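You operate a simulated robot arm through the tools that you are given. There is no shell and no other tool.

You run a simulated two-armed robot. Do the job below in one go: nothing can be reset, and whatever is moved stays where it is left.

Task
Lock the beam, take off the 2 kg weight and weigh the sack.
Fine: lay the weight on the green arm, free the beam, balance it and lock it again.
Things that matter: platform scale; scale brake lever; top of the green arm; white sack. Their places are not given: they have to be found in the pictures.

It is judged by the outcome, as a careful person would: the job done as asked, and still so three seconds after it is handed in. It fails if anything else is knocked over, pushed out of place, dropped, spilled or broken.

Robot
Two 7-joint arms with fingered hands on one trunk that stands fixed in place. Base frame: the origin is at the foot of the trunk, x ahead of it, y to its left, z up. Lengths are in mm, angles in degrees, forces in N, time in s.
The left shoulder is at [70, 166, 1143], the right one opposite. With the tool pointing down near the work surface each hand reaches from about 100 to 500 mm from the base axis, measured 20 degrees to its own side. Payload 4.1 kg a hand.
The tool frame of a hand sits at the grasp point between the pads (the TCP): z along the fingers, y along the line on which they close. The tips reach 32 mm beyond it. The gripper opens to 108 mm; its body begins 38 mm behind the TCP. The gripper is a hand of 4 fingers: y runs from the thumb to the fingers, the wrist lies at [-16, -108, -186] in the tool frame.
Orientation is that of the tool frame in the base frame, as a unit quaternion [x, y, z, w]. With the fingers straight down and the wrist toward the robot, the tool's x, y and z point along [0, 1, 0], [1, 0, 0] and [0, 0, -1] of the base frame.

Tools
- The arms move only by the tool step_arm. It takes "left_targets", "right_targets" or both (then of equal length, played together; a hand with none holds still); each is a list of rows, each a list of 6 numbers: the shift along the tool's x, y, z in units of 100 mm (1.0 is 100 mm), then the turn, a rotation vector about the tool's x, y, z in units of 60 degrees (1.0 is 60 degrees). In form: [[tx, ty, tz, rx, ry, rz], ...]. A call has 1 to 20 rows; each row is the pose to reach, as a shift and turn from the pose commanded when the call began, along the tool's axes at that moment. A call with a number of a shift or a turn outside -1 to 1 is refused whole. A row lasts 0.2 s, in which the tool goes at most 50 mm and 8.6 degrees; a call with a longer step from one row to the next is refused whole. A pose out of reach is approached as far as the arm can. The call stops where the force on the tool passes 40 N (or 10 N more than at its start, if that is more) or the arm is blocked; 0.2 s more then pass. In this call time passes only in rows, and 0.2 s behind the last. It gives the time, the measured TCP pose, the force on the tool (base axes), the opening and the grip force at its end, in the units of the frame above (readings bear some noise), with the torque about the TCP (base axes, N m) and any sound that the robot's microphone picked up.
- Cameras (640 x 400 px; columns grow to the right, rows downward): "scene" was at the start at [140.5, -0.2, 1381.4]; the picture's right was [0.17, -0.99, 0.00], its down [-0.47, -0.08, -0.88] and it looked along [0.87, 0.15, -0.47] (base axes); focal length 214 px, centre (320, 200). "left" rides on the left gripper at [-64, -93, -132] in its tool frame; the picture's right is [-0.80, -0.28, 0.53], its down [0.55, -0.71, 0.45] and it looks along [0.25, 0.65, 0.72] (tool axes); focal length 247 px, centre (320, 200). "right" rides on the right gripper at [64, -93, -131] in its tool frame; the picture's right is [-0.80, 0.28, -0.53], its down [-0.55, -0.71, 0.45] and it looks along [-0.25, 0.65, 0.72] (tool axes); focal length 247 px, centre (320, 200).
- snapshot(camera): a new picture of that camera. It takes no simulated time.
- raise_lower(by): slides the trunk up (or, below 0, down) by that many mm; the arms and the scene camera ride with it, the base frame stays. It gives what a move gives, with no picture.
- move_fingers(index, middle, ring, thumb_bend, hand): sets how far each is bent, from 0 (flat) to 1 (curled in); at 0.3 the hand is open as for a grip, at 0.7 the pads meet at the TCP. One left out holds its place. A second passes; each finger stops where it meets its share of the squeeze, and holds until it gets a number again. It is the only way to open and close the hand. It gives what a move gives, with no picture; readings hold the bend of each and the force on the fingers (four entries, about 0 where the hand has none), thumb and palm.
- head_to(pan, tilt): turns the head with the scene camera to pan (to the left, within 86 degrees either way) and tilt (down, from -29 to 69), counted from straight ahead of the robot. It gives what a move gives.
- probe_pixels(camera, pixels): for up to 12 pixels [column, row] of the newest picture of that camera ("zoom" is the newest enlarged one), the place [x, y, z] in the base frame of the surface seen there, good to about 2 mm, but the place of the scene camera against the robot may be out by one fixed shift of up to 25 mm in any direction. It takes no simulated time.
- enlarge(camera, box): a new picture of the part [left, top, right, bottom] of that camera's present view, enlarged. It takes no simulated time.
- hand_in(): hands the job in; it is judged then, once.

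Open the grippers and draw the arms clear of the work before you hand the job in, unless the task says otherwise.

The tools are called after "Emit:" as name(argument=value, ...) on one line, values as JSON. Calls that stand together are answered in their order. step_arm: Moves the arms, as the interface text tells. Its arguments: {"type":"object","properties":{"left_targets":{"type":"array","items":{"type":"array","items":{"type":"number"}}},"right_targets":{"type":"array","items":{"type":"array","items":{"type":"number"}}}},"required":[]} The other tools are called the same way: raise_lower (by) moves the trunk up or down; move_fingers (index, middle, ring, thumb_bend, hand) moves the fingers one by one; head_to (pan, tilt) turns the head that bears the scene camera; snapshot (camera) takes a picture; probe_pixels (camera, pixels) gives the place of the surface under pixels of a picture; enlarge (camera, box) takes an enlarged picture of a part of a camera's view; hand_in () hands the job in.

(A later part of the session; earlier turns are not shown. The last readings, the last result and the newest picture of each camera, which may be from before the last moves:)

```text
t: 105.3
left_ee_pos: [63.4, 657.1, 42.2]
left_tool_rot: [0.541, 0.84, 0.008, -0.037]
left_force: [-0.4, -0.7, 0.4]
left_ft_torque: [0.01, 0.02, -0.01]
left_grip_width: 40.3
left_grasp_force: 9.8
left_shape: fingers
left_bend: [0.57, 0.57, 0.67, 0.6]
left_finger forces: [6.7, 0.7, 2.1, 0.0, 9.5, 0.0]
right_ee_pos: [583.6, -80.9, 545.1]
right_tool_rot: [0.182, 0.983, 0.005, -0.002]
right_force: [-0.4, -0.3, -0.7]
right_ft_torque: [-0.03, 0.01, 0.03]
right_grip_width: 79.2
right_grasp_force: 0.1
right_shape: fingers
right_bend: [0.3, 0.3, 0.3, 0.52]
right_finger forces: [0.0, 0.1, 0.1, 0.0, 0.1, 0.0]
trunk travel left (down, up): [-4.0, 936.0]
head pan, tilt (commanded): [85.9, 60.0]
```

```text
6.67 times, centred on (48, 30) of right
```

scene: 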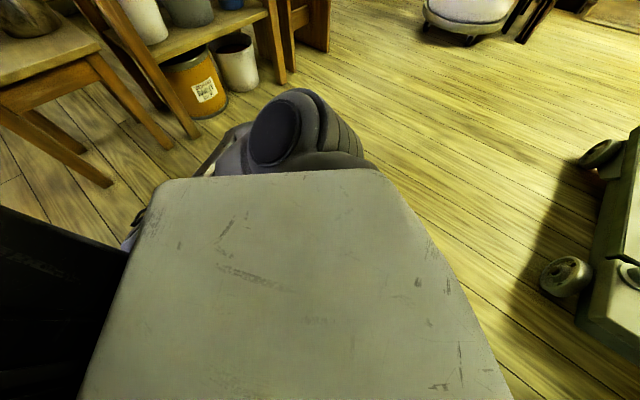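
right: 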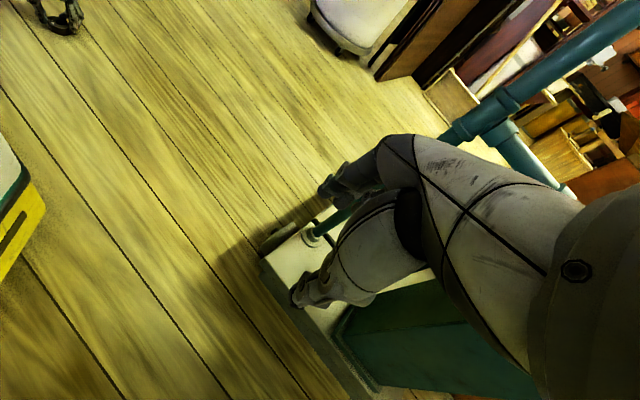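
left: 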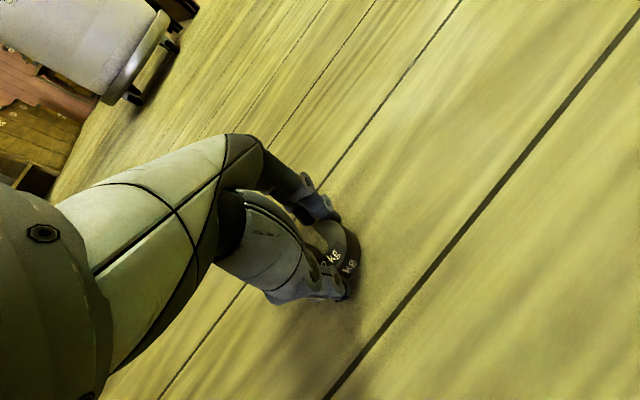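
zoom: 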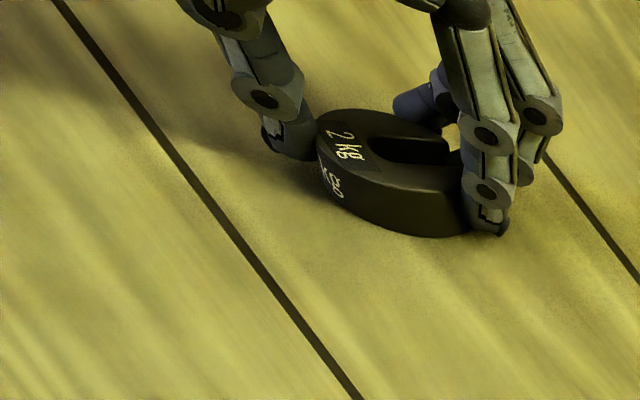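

A good hold now: thumb 9.5 N, index 6.7 N, ring 2.1 N and no net push on the hand. I firm it up a little.

Emit:
move_fingers(hand="left", index=0.76, middle=0.66, ring=0.82, thumb_bend=0.74)

Emit:
snapshot(camera="left")

Emit:
enlarge(camera="left", box=[290, 190, 410, 310])

```text
t: 106.3
left_ee_pos: [62.5, 656.7, 42.5]
left_tool_rot: [0.542, 0.84, 0.007, -0.037]
left_force: [-0.2, -1.1, 0.9]
left_ft_torque: [0.0, 0.01, 0.0]
left_grip_width: 40.1
left_grasp_force: 12.5
left_shape: fingers
left_bend: [0.57, 0.62, 0.82, 0.6]
left_finger forces: [7.7, 4.4, 0.0, 0.0, 12.6, 0.1]
right_ee_pos: [583.1, -80.3, 544.5]
right_tool_rot: [0.182, 0.983, 0.005, -0.001]
right_force: [-0.1, -1.2, 0.6]
right_ft_torque: [0.02, 0.04, -0.01]
right_grip_width: 79.4
right_grasp_force: 0.1
right_shape: fingers
right_bend: [0.3, 0.3, 0.3, 0.52]
right_finger forces: [0.1, 0.0, 0.0, 0.0, 0.0, 0.0]
trunk travel left (down, up): [-4.0, 936.0]
head pan, tilt (commanded): [85.9, 60.0]
```

```text
taken
```

left: 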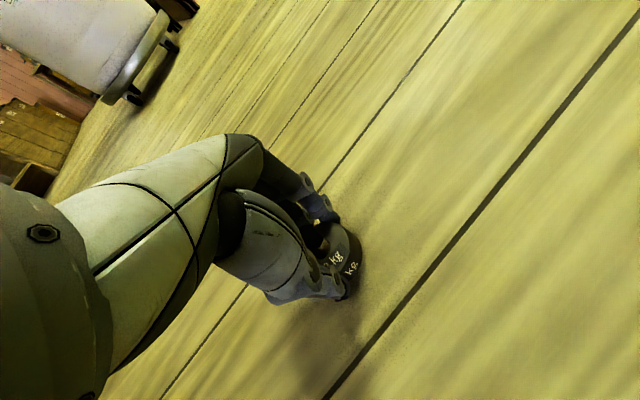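

```text
3.33 times, centred on (350, 250) of left
```

zoom: 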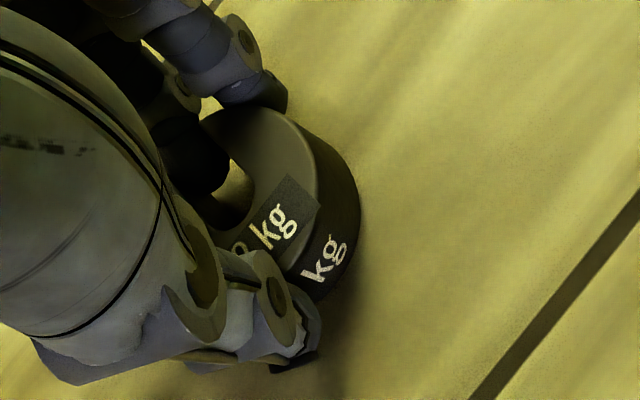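

The ring finger slipped past its horn; I move it back out, then lift 15 mm to test the hold of thumb, index and middle.

Emit:
move_fingers(hand="left", ring=0.5)

Emit:
step_arm(left_targets=[[0, 0, -0.05, 0, 0, 0], [0, 0, -0.1, 0, 0, 0], [0, 0, -0.15, 0, 0, 0]])

Emit:
snapshot(camera="right")

Emit:
enlarge(camera="right", box=[0, 0, 96, 60])

Emit:
snapshot(camera="left")

Emit:
enlarge(camera="left", box=[290, 190, 410, 310])

```text
t: 107.3
left_ee_pos: [62.6, 656.5, 40.6]
left_tool_rot: [0.541, 0.84, 0.008, -0.036]
left_force: [0.0, -0.8, -0.7]
left_ft_torque: [-0.01, 0.0, -0.02]
left_grip_width: 40.4
left_grasp_force: 12.7
left_shape: fingers
left_bend: [0.57, 0.62, 0.5, 0.6]
left_finger forces: [7.7, 5.4, 0.1, 0.0, 12.6, 0.0]
right_ee_pos: [583.7, -81.2, 544.0]
right_tool_rot: [0.182, 0.983, 0.005, -0.002]
right_force: [0.3, 0.6, 0.4]
right_ft_torque: [-0.02, -0.05, -0.02]
right_grip_width: 79.5
right_grasp_force: 0.0
right_shape: fingers
right_bend: [0.3, 0.3, 0.3, 0.52]
right_finger forces: [0.0, 0.0, 0.0, 0.0, 0.1, 0.1]
trunk travel left (down, up): [-4.0, 936.0]
head pan, tilt (commanded): [85.9, 60.0]
```

```text
t: 108.1
left_ee_pos: [62.3, 655.6, 56.7]
left_tool_rot: [0.541, 0.84, 0.008, -0.037]
left_force: [-0.8, 0.2, -2.3]
left_ft_torque: [0.0, -0.01, 0.0]
left_grip_width: 40.2
left_grasp_force: 13.0
left_shape: fingers
left_bend: [0.57, 0.62, 0.5, 0.6]
left_finger forces: [7.8, 5.3, 0.0, 0.0, 12.6, 0.0]
right_ee_pos: [583.4, -81.9, 545.4]
right_tool_rot: [0.182, 0.983, 0.004, -0.002]
right_force: [0.1, -0.2, -0.7]
right_ft_torque: [-0.02, -0.01, 0.01]
right_grip_width: 79.3
right_grasp_force: 0.1
right_shape: fingers
right_bend: [0.3, 0.3, 0.3, 0.52]
right_finger forces: [0.0, 0.0, 0.1, 0.0, 0.1, 0.0]
trunk travel left (down, up): [-4.0, 936.0]
head pan, tilt (commanded): [85.9, 60.0]
```

```text
taken
```

right: 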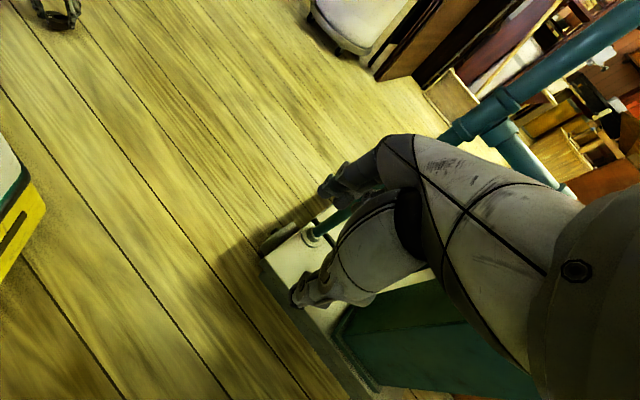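

```text
6.67 times, centred on (48, 30) of right
```

zoom: 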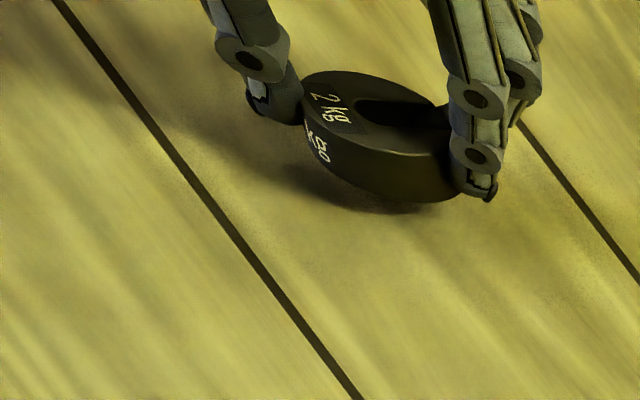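

```text
taken
```

left: 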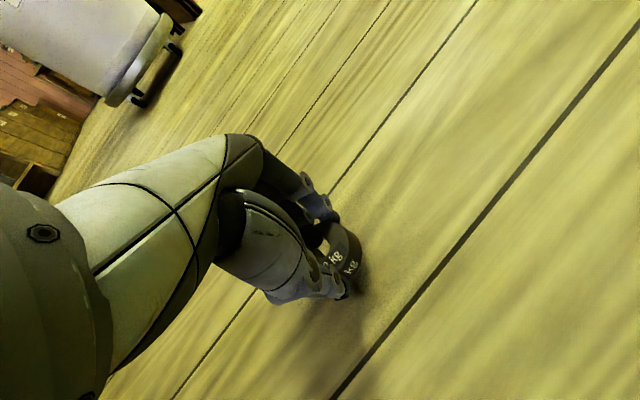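

```text
3.33 times, centred on (350, 250) of left
```

zoom: 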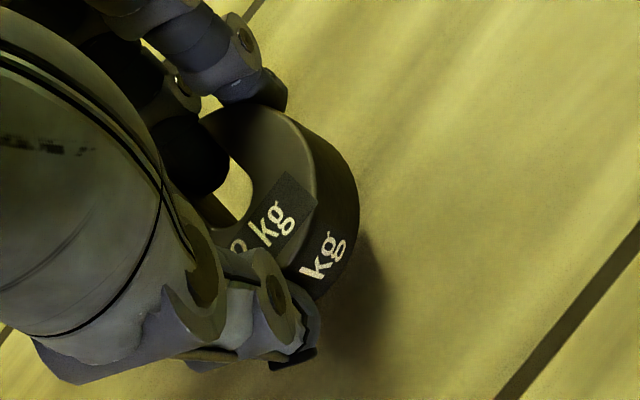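

The weight is lifted level and held steadily (load 2.3 N, its bottom about 41 mm below the TCP). I carry it gently back along the same path, up and inward.

Emit:
step_arm(left_targets=[[-0.05, -0.04, -0.09, 0, 0, 0], [-0.12, -0.1, -0.22, 0, 0, 0], [-0.2, -0.16, -0.37, 0, 0, 0], [-0.28, -0.225, -0.52, 0, 0, 0], [-0.36, -0.29, -0.67, 0, 0, 0], [-0.42, -0.335, -0.77, 0, 0, 0], [-0.448, -0.36, -0.826, 0, 0, 0]])

Emit:
snapshot(camera="left")

```text
t: 109.7
left_ee_pos: [52.7, 595.2, 137.4]
left_tool_rot: [0.54, 0.841, 0.008, -0.037]
left_force: [-0.7, -0.3, -2.4]
left_ft_torque: [0.01, -0.01, -0.01]
left_grip_width: 40.0
left_grasp_force: 12.8
left_shape: fingers
left_bend: [0.57, 0.62, 0.5, 0.6]
left_finger forces: [7.8, 5.4, 0.0, 0.0, 12.6, 0.1]
right_ee_pos: [585.2, -80.8, 544.6]
right_tool_rot: [0.182, 0.983, 0.005, -0.001]
right_force: [-0.2, -0.8, -0.9]
right_ft_torque: [0.0, 0.02, -0.02]
right_grip_width: 79.4
right_grasp_force: 0.0
right_shape: fingers
right_bend: [0.3, 0.3, 0.3, 0.52]
right_finger forces: [0.1, 0.0, 0.0, 0.0, 0.0, 0.0]
trunk travel left (down, up): [-4.0, 936.0]
head pan, tilt (commanded): [85.9, 60.0]
```

```text
taken
```

left: 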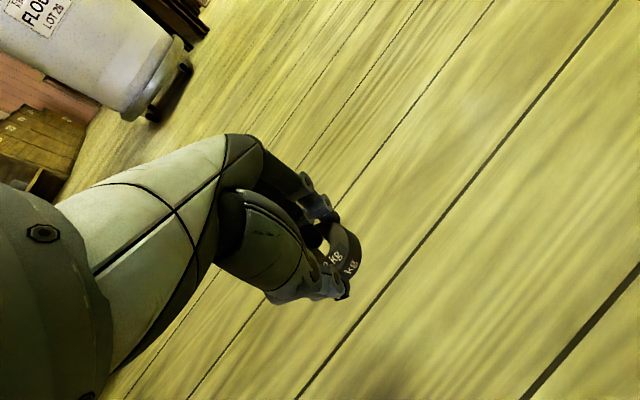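

Hold steady. I raise it another 100 mm with the arm.

Emit:
step_arm(left_targets=[[0, 0, -0.1, 0, 0, 0], [0, 0, -0.25, 0, 0, 0], [0, 0, -0.42, 0, 0, 0], [0, 0, -0.6, 0, 0, 0], [0, 0, -0.78, 0, 0, 0], [0, 0, -0.92, 0, 0, 0], [0, 0, -1.0, 0, 0, 0]])

Emit:
step_arm(left_targets=[[0, 0, -0.1, 0, 0, 0], [0, 0, -0.25, 0, 0, 0], [0, 0, -0.42, 0, 0, 0], [0, 0, -0.6, 0, 0, 0], [0, 0, -0.78, 0, 0, 0], [0, 0, -0.92, 0, 0, 0], [0, 0, -1.0, 0, 0, 0]])

```text
t: 111.3
left_ee_pos: [57.7, 589.7, 237.0]
left_tool_rot: [0.541, 0.84, 0.008, -0.037]
left_force: [-0.2, 0.9, -2.1]
left_ft_torque: [0.02, 0.0, -0.01]
left_grip_width: 40.2
left_grasp_force: 12.6
left_shape: fingers
left_bend: [0.57, 0.62, 0.5, 0.6]
left_finger forces: [7.7, 5.4, 0.0, 0.1, 12.3, 0.1]
right_ee_pos: [584.4, -81.2, 544.3]
right_tool_rot: [0.183, 0.983, 0.005, -0.002]
right_force: [0.0, -0.5, 0.3]
right_ft_torque: [0.01, -0.01, 0.0]
right_grip_width: 79.5
right_grasp_force: 0.0
right_shape: fingers
right_bend: [0.3, 0.3, 0.3, 0.52]
right_finger forces: [0.0, 0.1, 0.1, 0.0, 0.1, 0.0]
trunk travel left (down, up): [-4.0, 936.0]
head pan, tilt (commanded): [85.9, 60.0]
```

```text
t: 112.9
left_ee_pos: [64.0, 585.6, 337.5]
left_tool_rot: [0.541, 0.84, 0.008, -0.038]
left_force: [0.2, -0.2, -2.6]
left_ft_torque: [-0.03, 0.0, -0.03]
left_grip_width: 39.9
left_grasp_force: 13.0
left_shape: fingers
left_bend: [0.57, 0.62, 0.5, 0.6]
left_finger forces: [7.8, 5.3, 0.0, 0.1, 12.4, 0.1]
right_ee_pos: [583.3, -80.7, 544.2]
right_tool_rot: [0.182, 0.983, 0.005, -0.002]
right_force: [-0.3, 0.8, 0.2]
right_ft_torque: [0.0, -0.01, 0.03]
right_grip_width: 79.4
right_grasp_force: 0.1
right_shape: fingers
right_bend: [0.3, 0.3, 0.3, 0.52]
right_finger forces: [0.0, 0.0, 0.1, 0.0, 0.0, 0.0]
trunk travel left (down, up): [-4.0, 936.0]
head pan, tilt (commanded): [85.9, 60.0]
```

The grip is unchanged. I now swing the whole arm about the shoulder toward the front, 14° at a time, hand turning with it, which keeps the arm's shape.

Emit:
step_arm(left_targets=[[-0.037, 0.07, -0.005, -0.001, 0.0005, 0.017], [-0.11, 0.2, -0.014, -0.0035, 0.0014, 0.052], [-0.2, 0.345, -0.024, -0.0063, 0.0024, 0.09], [-0.29, 0.5, -0.035, -0.0093, 0.0035, 0.131], [-0.38, 0.65, -0.045, -0.0122, 0.0046, 0.171], [-0.46, 0.79, -0.055, -0.0148, 0.0056, 0.208], [-0.519, 0.881, -0.061, -0.0166, 0.0063, 0.2331]])

Emit:
snapshot(camera="left")

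```text
t: 114.5
left_ee_pos: [165.2, 575.9, 336.6]
left_tool_rot: [0.64, 0.767, 0.014, -0.036]
left_force: [0.6, -0.1, -0.9]
left_ft_torque: [0.05, 0.01, 0.01]
left_grip_width: 40.1
left_grasp_force: 12.4
left_shape: fingers
left_bend: [0.57, 0.62, 0.5, 0.6]
left_finger forces: [7.8, 5.2, 0.1, 0.1, 12.2, 0.0]
right_ee_pos: [584.6, -80.7, 544.5]
right_tool_rot: [0.182, 0.983, 0.004, -0.001]
right_force: [0.7, 0.5, 0.4]
right_ft_torque: [0.01, -0.03, 0.0]
right_grip_width: 79.5
right_grasp_force: 0.0
right_shape: fingers
right_bend: [0.3, 0.3, 0.3, 0.52]
right_finger forces: [0.0, 0.0, 0.0, 0.0, 0.1, 0.0]
trunk travel left (down, up): [-4.0, 936.0]
head pan, tilt (commanded): [85.9, 60.0]
```

```text
taken
```

left: 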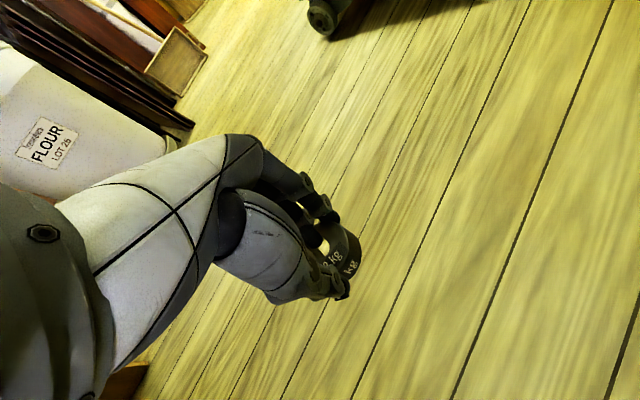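

Smooth. I repeat the swing by another 14°, twice.

Emit:
step_arm(left_targets=[[-0.037, 0.07, -0.005, -0.001, 0.0005, 0.017], [-0.11, 0.2, -0.014, -0.0035, 0.0014, 0.052], [-0.2, 0.345, -0.024, -0.0063, 0.0024, 0.09], [-0.29, 0.5, -0.035, -0.0093, 0.0035, 0.131], [-0.38, 0.65, -0.045, -0.0122, 0.0046, 0.171], [-0.46, 0.79, -0.055, -0.0148, 0.0056, 0.208], [-0.519, 0.881, -0.061, -0.0166, 0.0063, 0.2331]])

Emit:
step_arm(left_targets=[[-0.037, 0.07, -0.005, -0.001, 0.0005, 0.017], [-0.11, 0.2, -0.014, -0.0035, 0.0014, 0.052], [-0.2, 0.345, -0.024, -0.0063, 0.0024, 0.09], [-0.29, 0.5, -0.035, -0.0093, 0.0035, 0.131], [-0.38, 0.65, -0.045, -0.0122, 0.0046, 0.171], [-0.46, 0.79, -0.055, -0.0148, 0.0056, 0.208], [-0.519, 0.881, -0.061, -0.0166, 0.0063, 0.2331]])

Emit:
snapshot(camera="left")

```text
t: 116.1
left_ee_pos: [260.0, 538.5, 336.4]
left_tool_rot: [0.729, 0.683, 0.017, -0.035]
left_force: [0.7, -0.4, -1.2]
left_ft_torque: [0.01, 0.02, 0.02]
left_grip_width: 40.2
left_grasp_force: 12.7
left_shape: fingers
left_bend: [0.57, 0.62, 0.5, 0.6]
left_finger forces: [7.8, 5.2, 0.0, 0.0, 12.1, 0.1]
right_ee_pos: [584.9, -79.6, 546.3]
right_tool_rot: [0.182, 0.983, 0.004, -0.001]
right_force: [0.0, 0.1, -0.5]
right_ft_torque: [-0.02, 0.01, 0.0]
right_grip_width: 79.6
right_grasp_force: 0.1
right_shape: fingers
right_bend: [0.3, 0.3, 0.3, 0.52]
right_finger forces: [0.0, 0.0, 0.0, 0.0, 0.0, 0.1]
trunk travel left (down, up): [-4.0, 936.0]
head pan, tilt (commanded): [85.9, 60.0]
```

```text
t: 117.7
left_ee_pos: [347.6, 481.8, 338.5]
left_tool_rot: [0.807, 0.589, 0.021, -0.032]
left_force: [-0.3, 0.5, -2.4]
left_ft_torque: [0.0, 0.01, 0.0]
left_grip_width: 40.0
left_grasp_force: 12.7
left_shape: fingers
left_bend: [0.57, 0.62, 0.5, 0.6]
left_finger forces: [7.7, 5.3, 0.0, 0.0, 11.9, 0.1]
right_ee_pos: [584.2, -80.9, 545.0]
right_tool_rot: [0.182, 0.983, 0.005, -0.002]
right_force: [0.0, 0.0, 0.0]
right_ft_torque: [-0.03, 0.03, -0.03]
right_grip_width: 79.4
right_grasp_force: 0.1
right_shape: fingers
right_bend: [0.3, 0.3, 0.3, 0.52]
right_finger forces: [0.0, 0.1, 0.1, 0.0, 0.0, 0.0]
trunk travel left (down, up): [-4.0, 936.0]
head pan, tilt (commanded): [85.9, 60.0]
```

```text
taken
```

left: 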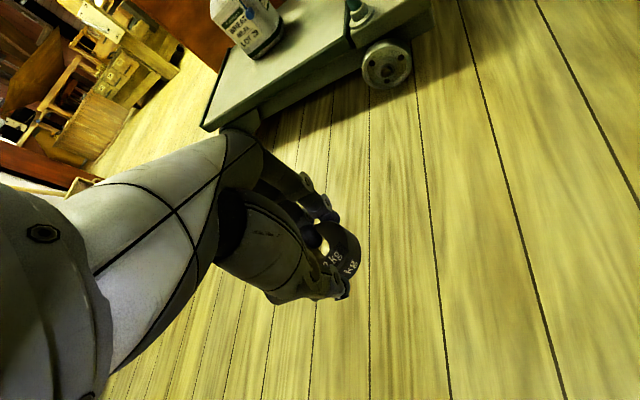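

The hand is at (348,482) with a steady grip and well clear of the scale. I raise the trunk 400 mm, check, then 400 more.

Emit:
raise_lower(by=400)

Emit:
head_to(pan=25, tilt=30)

Emit:
snapshot(camera="scene")

```text
t: 121.5
left_ee_pos: [346.1, 481.7, 737.1]
left_tool_rot: [0.806, 0.59, 0.022, -0.032]
left_force: [-0.3, -0.9, -1.4]
left_ft_torque: [0.01, -0.03, 0.03]
left_grip_width: 40.1
left_grasp_force: 12.4
left_shape: fingers
left_bend: [0.57, 0.62, 0.5, 0.6]
left_finger forces: [7.9, 5.3, 0.1, 0.0, 11.8, 0.1]
right_ee_pos: [584.3, -80.0, 944.7]
right_tool_rot: [0.183, 0.983, 0.006, -0.002]
right_force: [0.3, -0.6, -0.3]
right_ft_torque: [-0.02, 0.0, 0.03]
right_grip_width: 79.1
right_grasp_force: 0.0
right_shape: fingers
right_bend: [0.3, 0.3, 0.3, 0.52]
right_finger forces: [0.0, 0.0, 0.0, 0.1, 0.1, 0.0]
trunk travel left (down, up): [-404.0, 536.0]
head pan, tilt (commanded): [85.9, 60.0]
```

```text
t: 122.8
left_ee_pos: [346.3, 483.2, 737.0]
left_tool_rot: [0.807, 0.59, 0.02, -0.031]
left_force: [0.0, 0.1, -2.2]
left_ft_torque: [0.0, 0.01, 0.0]
left_grip_width: 39.9
left_grasp_force: 12.4
left_shape: fingers
left_bend: [0.57, 0.62, 0.5, 0.6]
left_finger forces: [7.7, 5.3, 0.0, 0.0, 11.9, 0.1]
right_ee_pos: [584.2, -80.0, 945.0]
right_tool_rot: [0.182, 0.983, 0.004, -0.001]
right_force: [1.3, 0.9, 0.4]
right_ft_torque: [-0.02, 0.04, 0.01]
right_grip_width: 79.3
right_grasp_force: 0.0
right_shape: fingers
right_bend: [0.3, 0.3, 0.3, 0.52]
right_finger forces: [0.0, 0.0, 0.1, 0.0, 0.0, 0.0]
trunk travel left (down, up): [-404.0, 536.0]
head pan, tilt (commanded): [25.0, 30.0]
```

```text
taken
```

scene: 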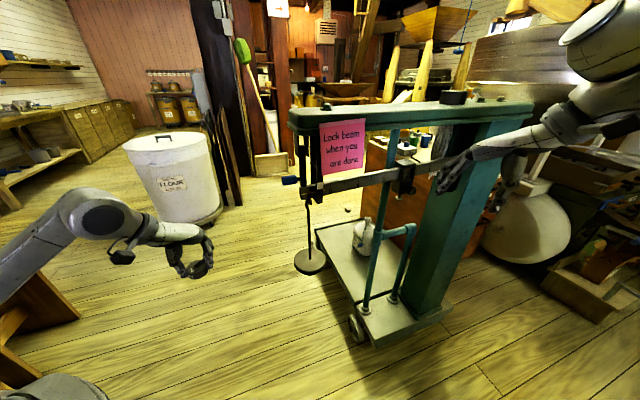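

All well; the hand carries the weight at (190,262). I raise the remaining 400 mm.

Emit:
raise_lower(by=400)

Emit:
head_to(pan=18, tilt=45)

Emit:
snapshot(camera="scene")

Emit:
snapshot(camera="left")

```text
t: 126.7
left_ee_pos: [347.0, 481.9, 1135.9]
left_tool_rot: [0.806, 0.59, 0.021, -0.032]
left_force: [0.7, 0.3, -2.6]
left_ft_torque: [0.0, 0.0, 0.0]
left_grip_width: 39.9
left_grasp_force: 12.6
left_shape: fingers
left_bend: [0.57, 0.62, 0.5, 0.6]
left_finger forces: [7.8, 5.3, 0.0, 0.1, 11.9, 0.0]
right_ee_pos: [585.2, -81.3, 1344.6]
right_tool_rot: [0.182, 0.983, 0.004, -0.001]
right_force: [0.3, 0.8, -0.5]
right_ft_torque: [-0.01, 0.02, -0.02]
right_grip_width: 79.6
right_grasp_force: 0.0
right_shape: fingers
right_bend: [0.3, 0.3, 0.3, 0.52]
right_finger forces: [0.1, 0.0, 0.1, 0.0, 0.0, 0.0]
trunk travel left (down, up): [-804.0, 136.0]
head pan, tilt (commanded): [25.0, 30.0]
```

```text
t: 127.4
left_ee_pos: [345.9, 482.0, 1136.2]
left_tool_rot: [0.807, 0.59, 0.021, -0.032]
left_force: [-0.2, -0.2, -1.8]
left_ft_torque: [-0.02, -0.02, -0.01]
left_grip_width: 39.8
left_grasp_force: 12.4
left_shape: fingers
left_bend: [0.57, 0.62, 0.5, 0.6]
left_finger forces: [7.8, 5.3, 0.1, 0.0, 11.9, 0.0]
right_ee_pos: [585.3, -80.6, 1344.4]
right_tool_rot: [0.182, 0.983, 0.005, -0.003]
right_force: [0.6, 0.3, -1.2]
right_ft_torque: [-0.03, 0.02, -0.03]
right_grip_width: 79.4
right_grasp_force: 0.1
right_shape: fingers
right_bend: [0.3, 0.3, 0.3, 0.52]
right_finger forces: [0.0, 0.1, 0.1, 0.0, 0.1, 0.0]
trunk travel left (down, up): [-804.0, 136.0]
head pan, tilt (commanded): [18.0, 45.0]
```

```text
taken
```

scene: 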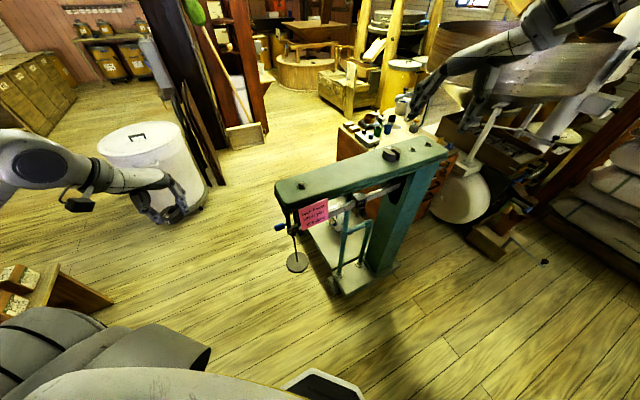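

```text
taken
```

left: 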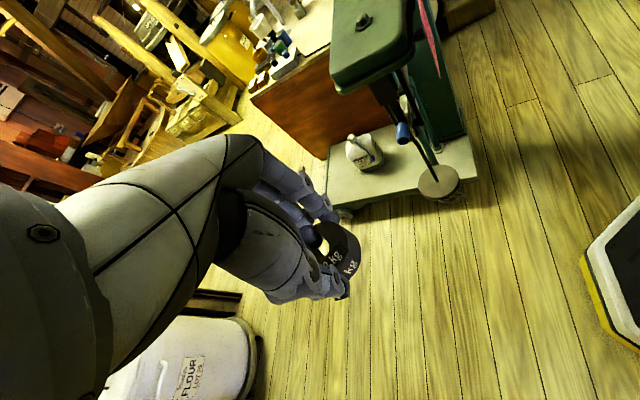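

The weight hangs at z≈1095 (arm top 1071). I raise 20 mm more for clearance over the bolt and then swing 14° twice more toward the arm.

Emit:
raise_lower(by=20)

Emit:
step_arm(left_targets=[[-0.037, 0.07, -0.005, -0.001, 0.0005, 0.017], [-0.11, 0.2, -0.014, -0.0035, 0.0014, 0.052], [-0.2, 0.345, -0.024, -0.0063, 0.0024, 0.09], [-0.29, 0.5, -0.035, -0.0093, 0.0035, 0.131], [-0.38, 0.65, -0.045, -0.0122, 0.0046, 0.171], [-0.46, 0.79, -0.055, -0.0148, 0.0056, 0.208], [-0.519, 0.881, -0.061, -0.0166, 0.0063, 0.2331]])

Emit:
step_arm(left_targets=[[-0.037, 0.07, -0.005, -0.001, 0.0005, 0.017], [-0.11, 0.2, -0.014, -0.0035, 0.0014, 0.052], [-0.2, 0.345, -0.024, -0.0063, 0.0024, 0.09], [-0.29, 0.5, -0.035, -0.0093, 0.0035, 0.131], [-0.38, 0.65, -0.045, -0.0122, 0.0046, 0.171], [-0.46, 0.79, -0.055, -0.0148, 0.0056, 0.208], [-0.519, 0.881, -0.061, -0.0166, 0.0063, 0.2331]])

Emit:
snapshot(camera="scene")

Emit:
snapshot(camera="left")

```text
t: 128.1
left_ee_pos: [345.2, 482.1, 1156.3]
left_tool_rot: [0.807, 0.59, 0.022, -0.032]
left_force: [0.4, 1.3, -2.0]
left_ft_torque: [-0.01, 0.01, 0.02]
left_grip_width: 40.1
left_grasp_force: 11.9
left_shape: fingers
left_bend: [0.57, 0.62, 0.5, 0.6]
left_finger forces: [7.9, 5.3, 0.0, 0.0, 11.9, 0.0]
right_ee_pos: [584.2, -81.1, 1364.2]
right_tool_rot: [0.182, 0.983, 0.005, -0.003]
right_force: [0.0, -0.8, 0.1]
right_ft_torque: [0.02, 0.02, 0.02]
right_grip_width: 79.5
right_grasp_force: 0.1
right_shape: fingers
right_bend: [0.3, 0.3, 0.3, 0.52]
right_finger forces: [0.0, 0.1, 0.1, 0.0, 0.0, 0.0]
trunk travel left (down, up): [-824.0, 116.0]
head pan, tilt (commanded): [18.0, 45.0]
```

```text
t: 129.7
left_ee_pos: [416.8, 405.6, 1157.1]
left_tool_rot: [0.873, 0.486, 0.025, -0.03]
left_force: [-0.3, -0.3, -1.0]
left_ft_torque: [0.01, 0.0, -0.02]
left_grip_width: 39.8
left_grasp_force: 11.8
left_shape: fingers
left_bend: [0.57, 0.62, 0.5, 0.6]
left_finger forces: [7.9, 5.4, 0.0, 0.0, 11.9, 0.0]
right_ee_pos: [585.3, -79.6, 1363.9]
right_tool_rot: [0.182, 0.983, 0.005, -0.003]
right_force: [1.0, 0.0, 0.1]
right_ft_torque: [0.03, -0.01, -0.03]
right_grip_width: 79.1
right_grasp_force: 0.0
right_shape: fingers
right_bend: [0.3, 0.3, 0.3, 0.52]
right_finger forces: [0.1, 0.0, 0.1, 0.1, 0.1, 0.0]
trunk travel left (down, up): [-824.0, 116.0]
head pan, tilt (commanded): [18.0, 45.0]
```

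```text
t: 131.3
left_ee_pos: [463.1, 315.2, 1156.6]
left_tool_rot: [0.926, 0.376, 0.028, -0.025]
left_force: [-0.4, -0.5, -2.5]
left_ft_torque: [-0.04, 0.02, -0.02]
left_grip_width: 40.0
left_grasp_force: 13.0
left_shape: fingers
left_bend: [0.57, 0.62, 0.5, 0.6]
left_finger forces: [7.9, 5.4, 0.1, 0.0, 11.7, 0.0]
right_ee_pos: [584.9, -79.9, 1365.0]
right_tool_rot: [0.182, 0.983, 0.004, -0.002]
right_force: [0.1, 0.1, 0.0]
right_ft_torque: [-0.01, -0.02, -0.01]
right_grip_width: 79.3
right_grasp_force: 0.1
right_shape: fingers
right_bend: [0.3, 0.3, 0.3, 0.52]
right_finger forces: [0.0, 0.0, 0.1, 0.0, 0.0, 0.1]
trunk travel left (down, up): [-824.0, 116.0]
head pan, tilt (commanded): [18.0, 45.0]
```

```text
taken
```

scene: 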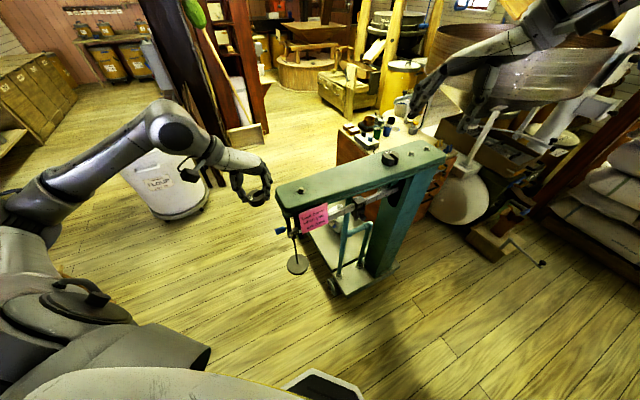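

```text
taken
```

left: 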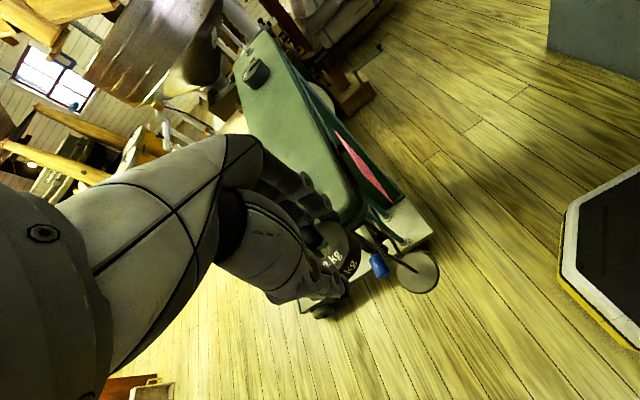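

The hand is now turned along the arm (yaw −46°). I move along it toward the free spot at about (650,171), in three gentle stages.

Emit:
step_arm(left_targets=[[0.01, 0.07, 0, 0, 0, 0], [0.03, 0.22, -0.003, 0, 0, 0], [0.055, 0.39, -0.006, 0, 0, 0], [0.08, 0.56, -0.009, 0, 0, 0], [0.1, 0.7, -0.011, 0, 0, 0], [0.111, 0.78, -0.012, 0, 0, 0]])

Emit:
step_arm(left_targets=[[0.01, 0.07, 0, 0, 0, 0], [0.03, 0.22, -0.003, 0, 0, 0], [0.055, 0.39, -0.006, 0, 0, 0], [0.08, 0.56, -0.009, 0, 0, 0], [0.1, 0.7, -0.011, 0, 0, 0], [0.111, 0.78, -0.012, 0, 0, 0]])

Emit:
snapshot(camera="scene")

Emit:
snapshot(camera="left")

```text
t: 132.7
left_ee_pos: [526.3, 266.3, 1156.5]
left_tool_rot: [0.926, 0.377, 0.029, -0.025]
left_force: [-0.2, -0.8, -2.7]
left_ft_torque: [-0.04, 0.02, -0.01]
left_grip_width: 39.6
left_grasp_force: 12.9
left_shape: fingers
left_bend: [0.57, 0.62, 0.5, 0.6]
left_finger forces: [8.0, 5.4, 0.0, 0.0, 11.7, 0.0]
right_ee_pos: [585.3, -80.7, 1364.8]
right_tool_rot: [0.183, 0.983, 0.005, -0.003]
right_force: [0.0, -0.9, 0.3]
right_ft_torque: [0.0, -0.04, -0.02]
right_grip_width: 79.2
right_grasp_force: 0.0
right_shape: fingers
right_bend: [0.3, 0.3, 0.3, 0.52]
right_finger forces: [0.0, 0.0, 0.0, 0.1, 0.1, 0.0]
trunk travel left (down, up): [-824.0, 116.0]
head pan, tilt (commanded): [18.0, 45.0]
```

```text
t: 134.1
left_ee_pos: [587.7, 218.6, 1156.9]
left_tool_rot: [0.925, 0.377, 0.029, -0.026]
left_force: [-0.9, 0.1, -2.4]
left_ft_torque: [0.0, 0.02, 0.04]
left_grip_width: 40.0
left_grasp_force: 12.3
left_shape: fingers
left_bend: [0.57, 0.63, 0.5, 0.6]
left_finger forces: [8.1, 5.4, 0.1, 0.0, 11.7, 0.0]
right_ee_pos: [585.0, -81.2, 1364.9]
right_tool_rot: [0.182, 0.983, 0.005, -0.003]
right_force: [0.2, 1.5, -0.2]
right_ft_torque: [0.01, -0.01, 0.01]
right_grip_width: 79.6
right_grasp_force: 0.1
right_shape: fingers
right_bend: [0.3, 0.3, 0.3, 0.52]
right_finger forces: [0.0, 0.0, 0.0, 0.0, 0.1, 0.0]
trunk travel left (down, up): [-824.0, 116.0]
head pan, tilt (commanded): [18.0, 45.0]
```

```text
taken
```

scene: 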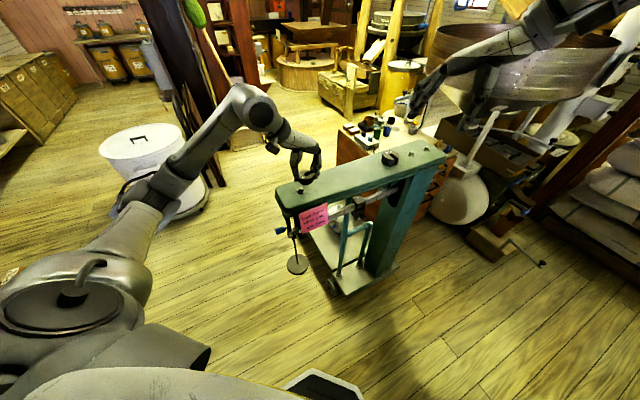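

```text
taken
```

left: 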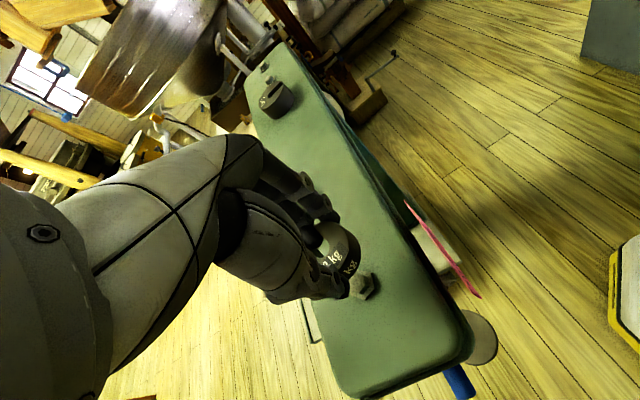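

Over the arm now, just past the bolt. Third stage to (650,171).

Emit:
step_arm(left_targets=[[0.01, 0.07, 0, 0, 0, 0], [0.03, 0.22, -0.003, 0, 0, 0], [0.055, 0.39, -0.006, 0, 0, 0], [0.08, 0.56, -0.009, 0, 0, 0], [0.1, 0.7, -0.011, 0, 0, 0], [0.111, 0.78, -0.012, 0, 0, 0]])

Emit:
snapshot(camera="left")

Emit:
enlarge(camera="left", box=[270, 150, 430, 350])

Emit:
probe_pixels(camera="left", pixels=[[345, 245], [350, 270], [330, 235], [355, 255], [385, 250], [360, 310], [300, 140], [400, 300], [380, 200]])

```text
t: 135.5
left_ee_pos: [649.0, 169.2, 1156.5]
left_tool_rot: [0.926, 0.376, 0.028, -0.026]
left_force: [-1.4, 0.1, -2.1]
left_ft_torque: [-0.01, 0.0, 0.01]
left_grip_width: 39.9
left_grasp_force: 12.5
left_shape: fingers
left_bend: [0.57, 0.63, 0.5, 0.61]
left_finger forces: [8.0, 5.3, 0.0, 0.0, 11.7, 0.0]
right_ee_pos: [585.3, -80.2, 1364.7]
right_tool_rot: [0.182, 0.983, 0.005, -0.003]
right_force: [0.2, 0.5, 0.0]
right_ft_torque: [0.01, -0.03, 0.0]
right_grip_width: 79.4
right_grasp_force: 0.0
right_shape: fingers
right_bend: [0.3, 0.3, 0.3, 0.52]
right_finger forces: [0.1, 0.0, 0.0, 0.0, 0.1, 0.0]
trunk travel left (down, up): [-824.0, 116.0]
head pan, tilt (commanded): [18.0, 45.0]
```

```text
taken
```

left: 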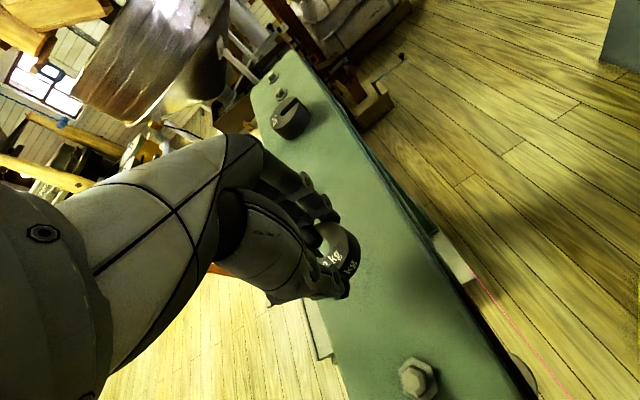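

```text
2.00 times, centred on (350, 250) of left
```

zoom: 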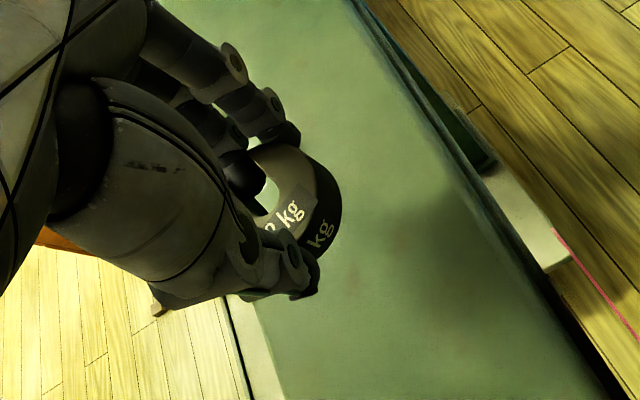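

```text
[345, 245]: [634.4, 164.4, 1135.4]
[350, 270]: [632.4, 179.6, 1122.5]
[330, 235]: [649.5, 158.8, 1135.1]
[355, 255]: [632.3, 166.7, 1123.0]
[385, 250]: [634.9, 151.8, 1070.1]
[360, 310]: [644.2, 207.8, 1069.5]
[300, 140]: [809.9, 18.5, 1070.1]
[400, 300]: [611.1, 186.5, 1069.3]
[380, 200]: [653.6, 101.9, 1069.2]
```

The weight's underside is at z≈1113 and the arm top at 1070. I lower it with the trunk: 36 mm first, then in small steps until contact.

Emit:
raise_lower(by=-36)

Emit:
raise_lower(by=-4)

Emit:
snapshot(camera="left")

Emit:
enlarge(camera="left", box=[290, 190, 410, 310])

Emit:
snapshot(camera="scene")

Emit:
enlarge(camera="scene", box=[270, 130, 390, 220])

```text
t: 136.3
left_ee_pos: [648.2, 170.9, 1121.5]
left_tool_rot: [0.926, 0.377, 0.028, -0.025]
left_force: [-0.1, 0.5, -2.0]
left_ft_torque: [-0.03, -0.03, 0.0]
left_grip_width: 39.8
left_grasp_force: 12.4
left_shape: fingers
left_bend: [0.57, 0.63, 0.5, 0.61]
left_finger forces: [8.0, 5.3, 0.1, 0.1, 11.7, 0.1]
right_ee_pos: [584.7, -81.0, 1328.6]
right_tool_rot: [0.181, 0.983, 0.006, -0.001]
right_force: [-0.1, 0.7, 1.1]
right_ft_torque: [-0.03, -0.03, -0.01]
right_grip_width: 79.4
right_grasp_force: 0.1
right_shape: fingers
right_bend: [0.3, 0.3, 0.3, 0.52]
right_finger forces: [0.1, 0.0, 0.0, 0.1, 0.1, 0.1]
trunk travel left (down, up): [-788.0, 152.0]
head pan, tilt (commanded): [18.0, 45.0]
```

```text
t: 136.8
left_ee_pos: [647.9, 170.5, 1117.2]
left_tool_rot: [0.926, 0.376, 0.028, -0.025]
left_force: [0.4, 0.0, -2.4]
left_ft_torque: [-0.01, 0.02, -0.03]
left_grip_width: 39.7
left_grasp_force: 12.6
left_shape: fingers
left_bend: [0.57, 0.63, 0.5, 0.61]
left_finger forces: [8.1, 5.2, 0.0, 0.0, 11.7, 0.0]
right_ee_pos: [585.5, -80.4, 1324.9]
right_tool_rot: [0.182, 0.983, 0.005, -0.003]
right_force: [-0.1, 0.4, 0.5]
right_ft_torque: [0.0, -0.01, 0.0]
right_grip_width: 79.2
right_grasp_force: 0.1
right_shape: fingers
right_bend: [0.3, 0.3, 0.3, 0.52]
right_finger forces: [0.1, 0.0, 0.0, 0.1, 0.0, 0.1]
trunk travel left (down, up): [-784.0, 156.0]
head pan, tilt (commanded): [18.0, 45.0]
```

```text
taken
```

left: 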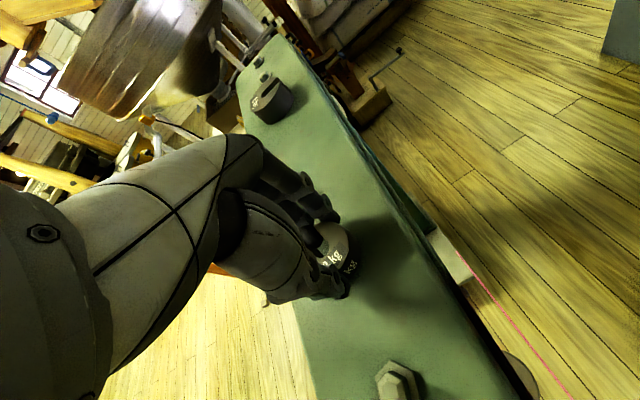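

```text
3.33 times, centred on (350, 250) of left
```

zoom: 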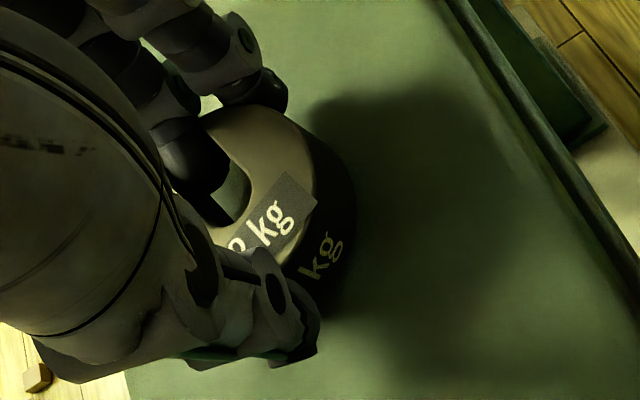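

```text
taken
```

scene: 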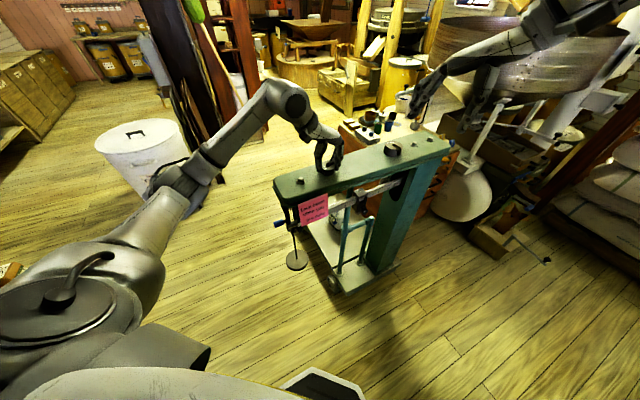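

```text
4.44 times, centred on (330, 175) of scene
```

zoom: 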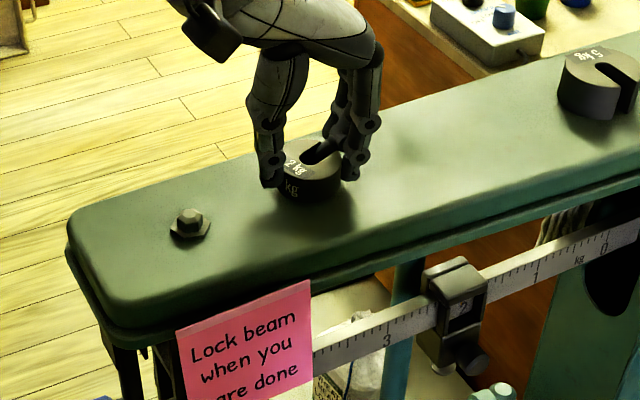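

The weight hovers about 3–4 mm above the arm. I lower in 2 mm steps watching the load.

Emit:
raise_lower(by=-2)

Emit:
raise_lower(by=-1.5)

```text
t: 137.3
left_ee_pos: [648.0, 170.3, 1114.8]
left_tool_rot: [0.926, 0.376, 0.028, -0.026]
left_force: [0.3, -1.0, -2.4]
left_ft_torque: [0.0, 0.02, 0.0]
left_grip_width: 40.1
left_grasp_force: 11.7
left_shape: fingers
left_bend: [0.57, 0.63, 0.5, 0.61]
left_finger forces: [8.1, 5.4, 0.0, 0.1, 11.7, 0.0]
right_ee_pos: [585.1, -81.6, 1322.5]
right_tool_rot: [0.182, 0.983, 0.005, -0.003]
right_force: [-0.1, -0.1, 0.1]
right_ft_torque: [-0.01, 0.0, -0.03]
right_grip_width: 79.5
right_grasp_force: 0.0
right_shape: fingers
right_bend: [0.3, 0.3, 0.3, 0.52]
right_finger forces: [0.1, 0.0, 0.0, 0.0, 0.1, 0.1]
trunk travel left (down, up): [-782.0, 158.0]
head pan, tilt (commanded): [18.0, 45.0]
```

```text
t: 137.8
left_ee_pos: [648.8, 170.5, 1112.2]
left_tool_rot: [0.926, 0.376, 0.029, -0.025]
left_force: [0.0, -0.1, -1.4]
left_ft_torque: [-0.02, 0.01, -0.01]
left_grip_width: 39.9
left_grasp_force: 12.3
left_shape: fingers
left_bend: [0.57, 0.63, 0.5, 0.61]
left_finger forces: [8.0, 5.4, 0.0, 0.0, 11.7, 0.1]
right_ee_pos: [584.9, -80.2, 1321.2]
right_tool_rot: [0.182, 0.983, 0.004, -0.003]
right_force: [0.5, 0.2, 0.3]
right_ft_torque: [0.05, 0.04, 0.0]
right_grip_width: 79.7
right_grasp_force: 0.0
right_shape: fingers
right_bend: [0.3, 0.3, 0.3, 0.52]
right_finger forces: [0.0, 0.0, 0.0, 0.1, 0.0, 0.1]
trunk travel left (down, up): [-781.0, 159.0]
head pan, tilt (commanded): [18.0, 45.0]
```

Load still about −1.4 to −2.4 N. I go down another millimetre or two.

Emit:
raise_lower(by=-1)

Emit:
raise_lower(by=-1)

```text
t: 138.4
left_ee_pos: [648.8, 171.1, 1111.8]
left_tool_rot: [0.926, 0.377, 0.029, -0.026]
left_force: [0.0, -0.1, 0.2]
left_ft_torque: [-0.01, 0.03, 0.02]
left_grip_width: 40.0
left_grasp_force: 13.1
left_shape: fingers
left_bend: [0.57, 0.63, 0.5, 0.61]
left_finger forces: [8.1, 5.8, 0.1, 0.0, 11.9, 0.1]
right_ee_pos: [585.9, -81.5, 1319.0]
right_tool_rot: [0.182, 0.983, 0.005, -0.002]
right_force: [-0.5, -0.6, 0.1]
right_ft_torque: [0.01, 0.0, -0.01]
right_grip_width: 79.1
right_grasp_force: 0.0
right_shape: fingers
right_bend: [0.3, 0.3, 0.3, 0.52]
right_finger forces: [0.0, 0.0, 0.0, 0.1, 0.0, 0.0]
trunk travel left (down, up): [-780.0, 160.0]
head pan, tilt (commanded): [18.0, 45.0]
```

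```text
t: 138.9
left_ee_pos: [648.5, 170.7, 1111.3]
left_tool_rot: [0.926, 0.376, 0.029, -0.026]
left_force: [1.5, 1.0, 2.1]
left_ft_torque: [-0.05, -0.08, 0.02]
left_grip_width: 39.8
left_grasp_force: 13.3
left_shape: fingers
left_bend: [0.57, 0.63, 0.5, 0.61]
left_finger forces: [8.1, 6.4, 0.0, 0.0, 11.9, 0.0]
right_ee_pos: [584.8, -81.0, 1319.9]
right_tool_rot: [0.181, 0.983, 0.005, -0.002]
right_force: [-0.6, 0.2, -0.6]
right_ft_torque: [0.01, -0.04, 0.02]
right_grip_width: 79.5
right_grasp_force: 0.1
right_shape: fingers
right_bend: [0.3, 0.3, 0.3, 0.52]
right_finger forces: [0.0, 0.0, 0.1, 0.0, 0.0, 0.0]
trunk travel left (down, up): [-779.0, 161.0]
head pan, tilt (commanded): [18.0, 45.0]
```

The weight now rests on the arm (+2 N). I loosen the fingers a little, raise 4 mm, and then open fully.

Emit:
move_fingers(hand="left", index=0.53, middle=0.55, ring=0.45, thumb_bend=0.56)

Emit:
snapshot(camera="scene")

Emit:
enlarge(camera="scene", box=[270, 130, 390, 220])

```text
t: 139.9
left_ee_pos: [648.6, 169.9, 1111.1]
left_tool_rot: [0.926, 0.377, 0.028, -0.026]
left_force: [0.2, -0.2, 1.0]
left_ft_torque: [-0.01, 0.01, -0.02]
left_grip_width: 45.1
left_grasp_force: 2.0
left_shape: fingers
left_bend: [0.52, 0.56, 0.45, 0.56]
left_finger forces: [1.2, 2.2, 0.1, 0.0, 0.0, 0.0]
right_ee_pos: [584.2, -80.8, 1319.8]
right_tool_rot: [0.183, 0.983, 0.005, -0.001]
right_force: [0.8, -0.3, 1.2]
right_ft_torque: [-0.05, 0.0, 0.0]
right_grip_width: 79.4
right_grasp_force: 0.0
right_shape: fingers
right_bend: [0.3, 0.3, 0.3, 0.52]
right_finger forces: [0.1, 0.0, 0.0, 0.0, 0.0, 0.0]
trunk travel left (down, up): [-779.0, 161.0]
head pan, tilt (commanded): [18.0, 45.0]
```

```text
taken
```

scene: 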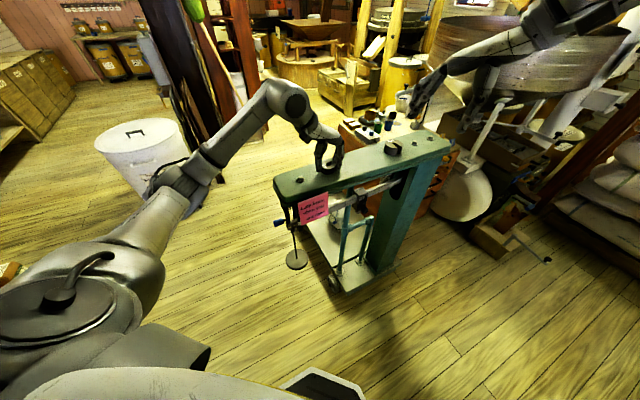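

```text
4.44 times, centred on (330, 175) of scene
```

zoom: 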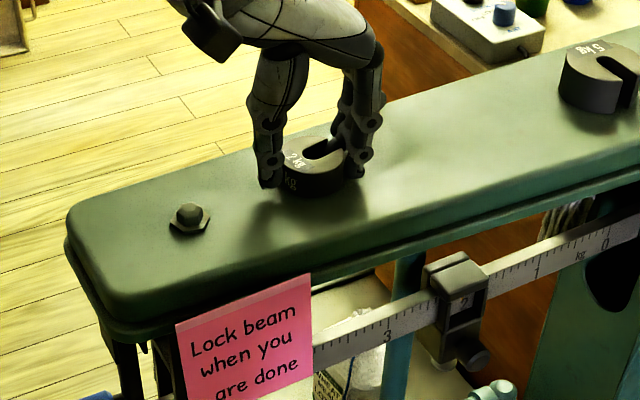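

The weight sits flat; I open the fingers further and then lift away.

Emit:
move_fingers(hand="left", index=0.45, middle=0.45, ring=0.4, thumb_bend=0.48)

Emit:
raise_lower(by=4)

Emit:
move_fingers(hand="left", index=0.3, middle=0.3, ring=0.3, thumb_bend=0.3)

Emit:
enlarge(camera="scene", box=[270, 130, 390, 220])

```text
t: 140.9
left_ee_pos: [648.5, 170.3, 1109.7]
left_tool_rot: [0.926, 0.376, 0.028, -0.026]
left_force: [-0.5, 0.0, 0.1]
left_ft_torque: [-0.07, -0.03, 0.02]
left_grip_width: 64.6
left_grasp_force: 0.0
left_shape: fingers
left_bend: [0.45, 0.45, 0.4, 0.48]
left_finger forces: [0.0, 0.1, 0.1, 0.0, 0.0, 0.0]
right_ee_pos: [584.5, -81.0, 1318.4]
right_tool_rot: [0.182, 0.983, 0.005, -0.002]
right_force: [0.2, -0.4, 0.0]
right_ft_torque: [0.03, -0.01, 0.03]
right_grip_width: 79.5
right_grasp_force: 0.1
right_shape: fingers
right_bend: [0.3, 0.3, 0.3, 0.52]
right_finger forces: [0.0, 0.0, 0.1, 0.0, 0.0, 0.0]
trunk travel left (down, up): [-779.0, 161.0]
head pan, tilt (commanded): [18.0, 45.0]
```

```text
t: 141.4
left_ee_pos: [648.0, 169.5, 1115.6]
left_tool_rot: [0.926, 0.376, 0.028, -0.026]
left_force: [0.0, 0.2, -0.2]
left_ft_torque: [0.0, 0.03, 0.0]
left_grip_width: 64.7
left_grasp_force: 0.1
left_shape: fingers
left_bend: [0.45, 0.45, 0.4, 0.48]
left_finger forces: [0.1, 0.0, 0.0, 0.1, 0.0, 0.1]
right_ee_pos: [583.5, -80.2, 1323.2]
right_tool_rot: [0.182, 0.983, 0.005, -0.002]
right_force: [-1.0, 0.0, 0.3]
right_ft_torque: [-0.02, -0.05, -0.02]
right_grip_width: 79.3
right_grasp_force: 0.1
right_shape: fingers
right_bend: [0.3, 0.3, 0.3, 0.52]
right_finger forces: [0.0, 0.0, 0.0, 0.1, 0.0, 0.1]
trunk travel left (down, up): [-783.0, 157.0]
head pan, tilt (commanded): [18.0, 45.0]
```

```text
t: 142.4
left_ee_pos: [648.0, 170.6, 1116.0]
left_tool_rot: [0.926, 0.377, 0.028, -0.026]
left_force: [0.0, 0.3, -0.7]
left_ft_torque: [-0.01, 0.01, 0.0]
left_grip_width: 108.0
left_grasp_force: 0.0
left_shape: fingers
left_bend: [0.3, 0.3, 0.3, 0.3]
left_finger forces: [0.0, 0.1, 0.0, 0.0, 0.0, 0.0]
right_ee_pos: [584.9, -81.8, 1322.5]
right_tool_rot: [0.183, 0.983, 0.004, -0.001]
right_force: [-0.4, 0.1, -0.9]
right_ft_torque: [-0.05, 0.01, -0.02]
right_grip_width: 79.3
right_grasp_force: 0.0
right_shape: fingers
right_bend: [0.3, 0.3, 0.3, 0.52]
right_finger forces: [0.0, 0.0, 0.0, 0.1, 0.1, 0.0]
trunk travel left (down, up): [-783.0, 157.0]
head pan, tilt (commanded): [18.0, 45.0]
```

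```text
4.44 times, centred on (330, 175) of scene
```

zoom: 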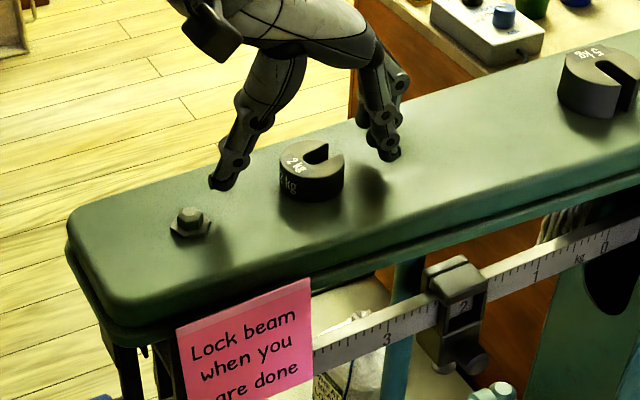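

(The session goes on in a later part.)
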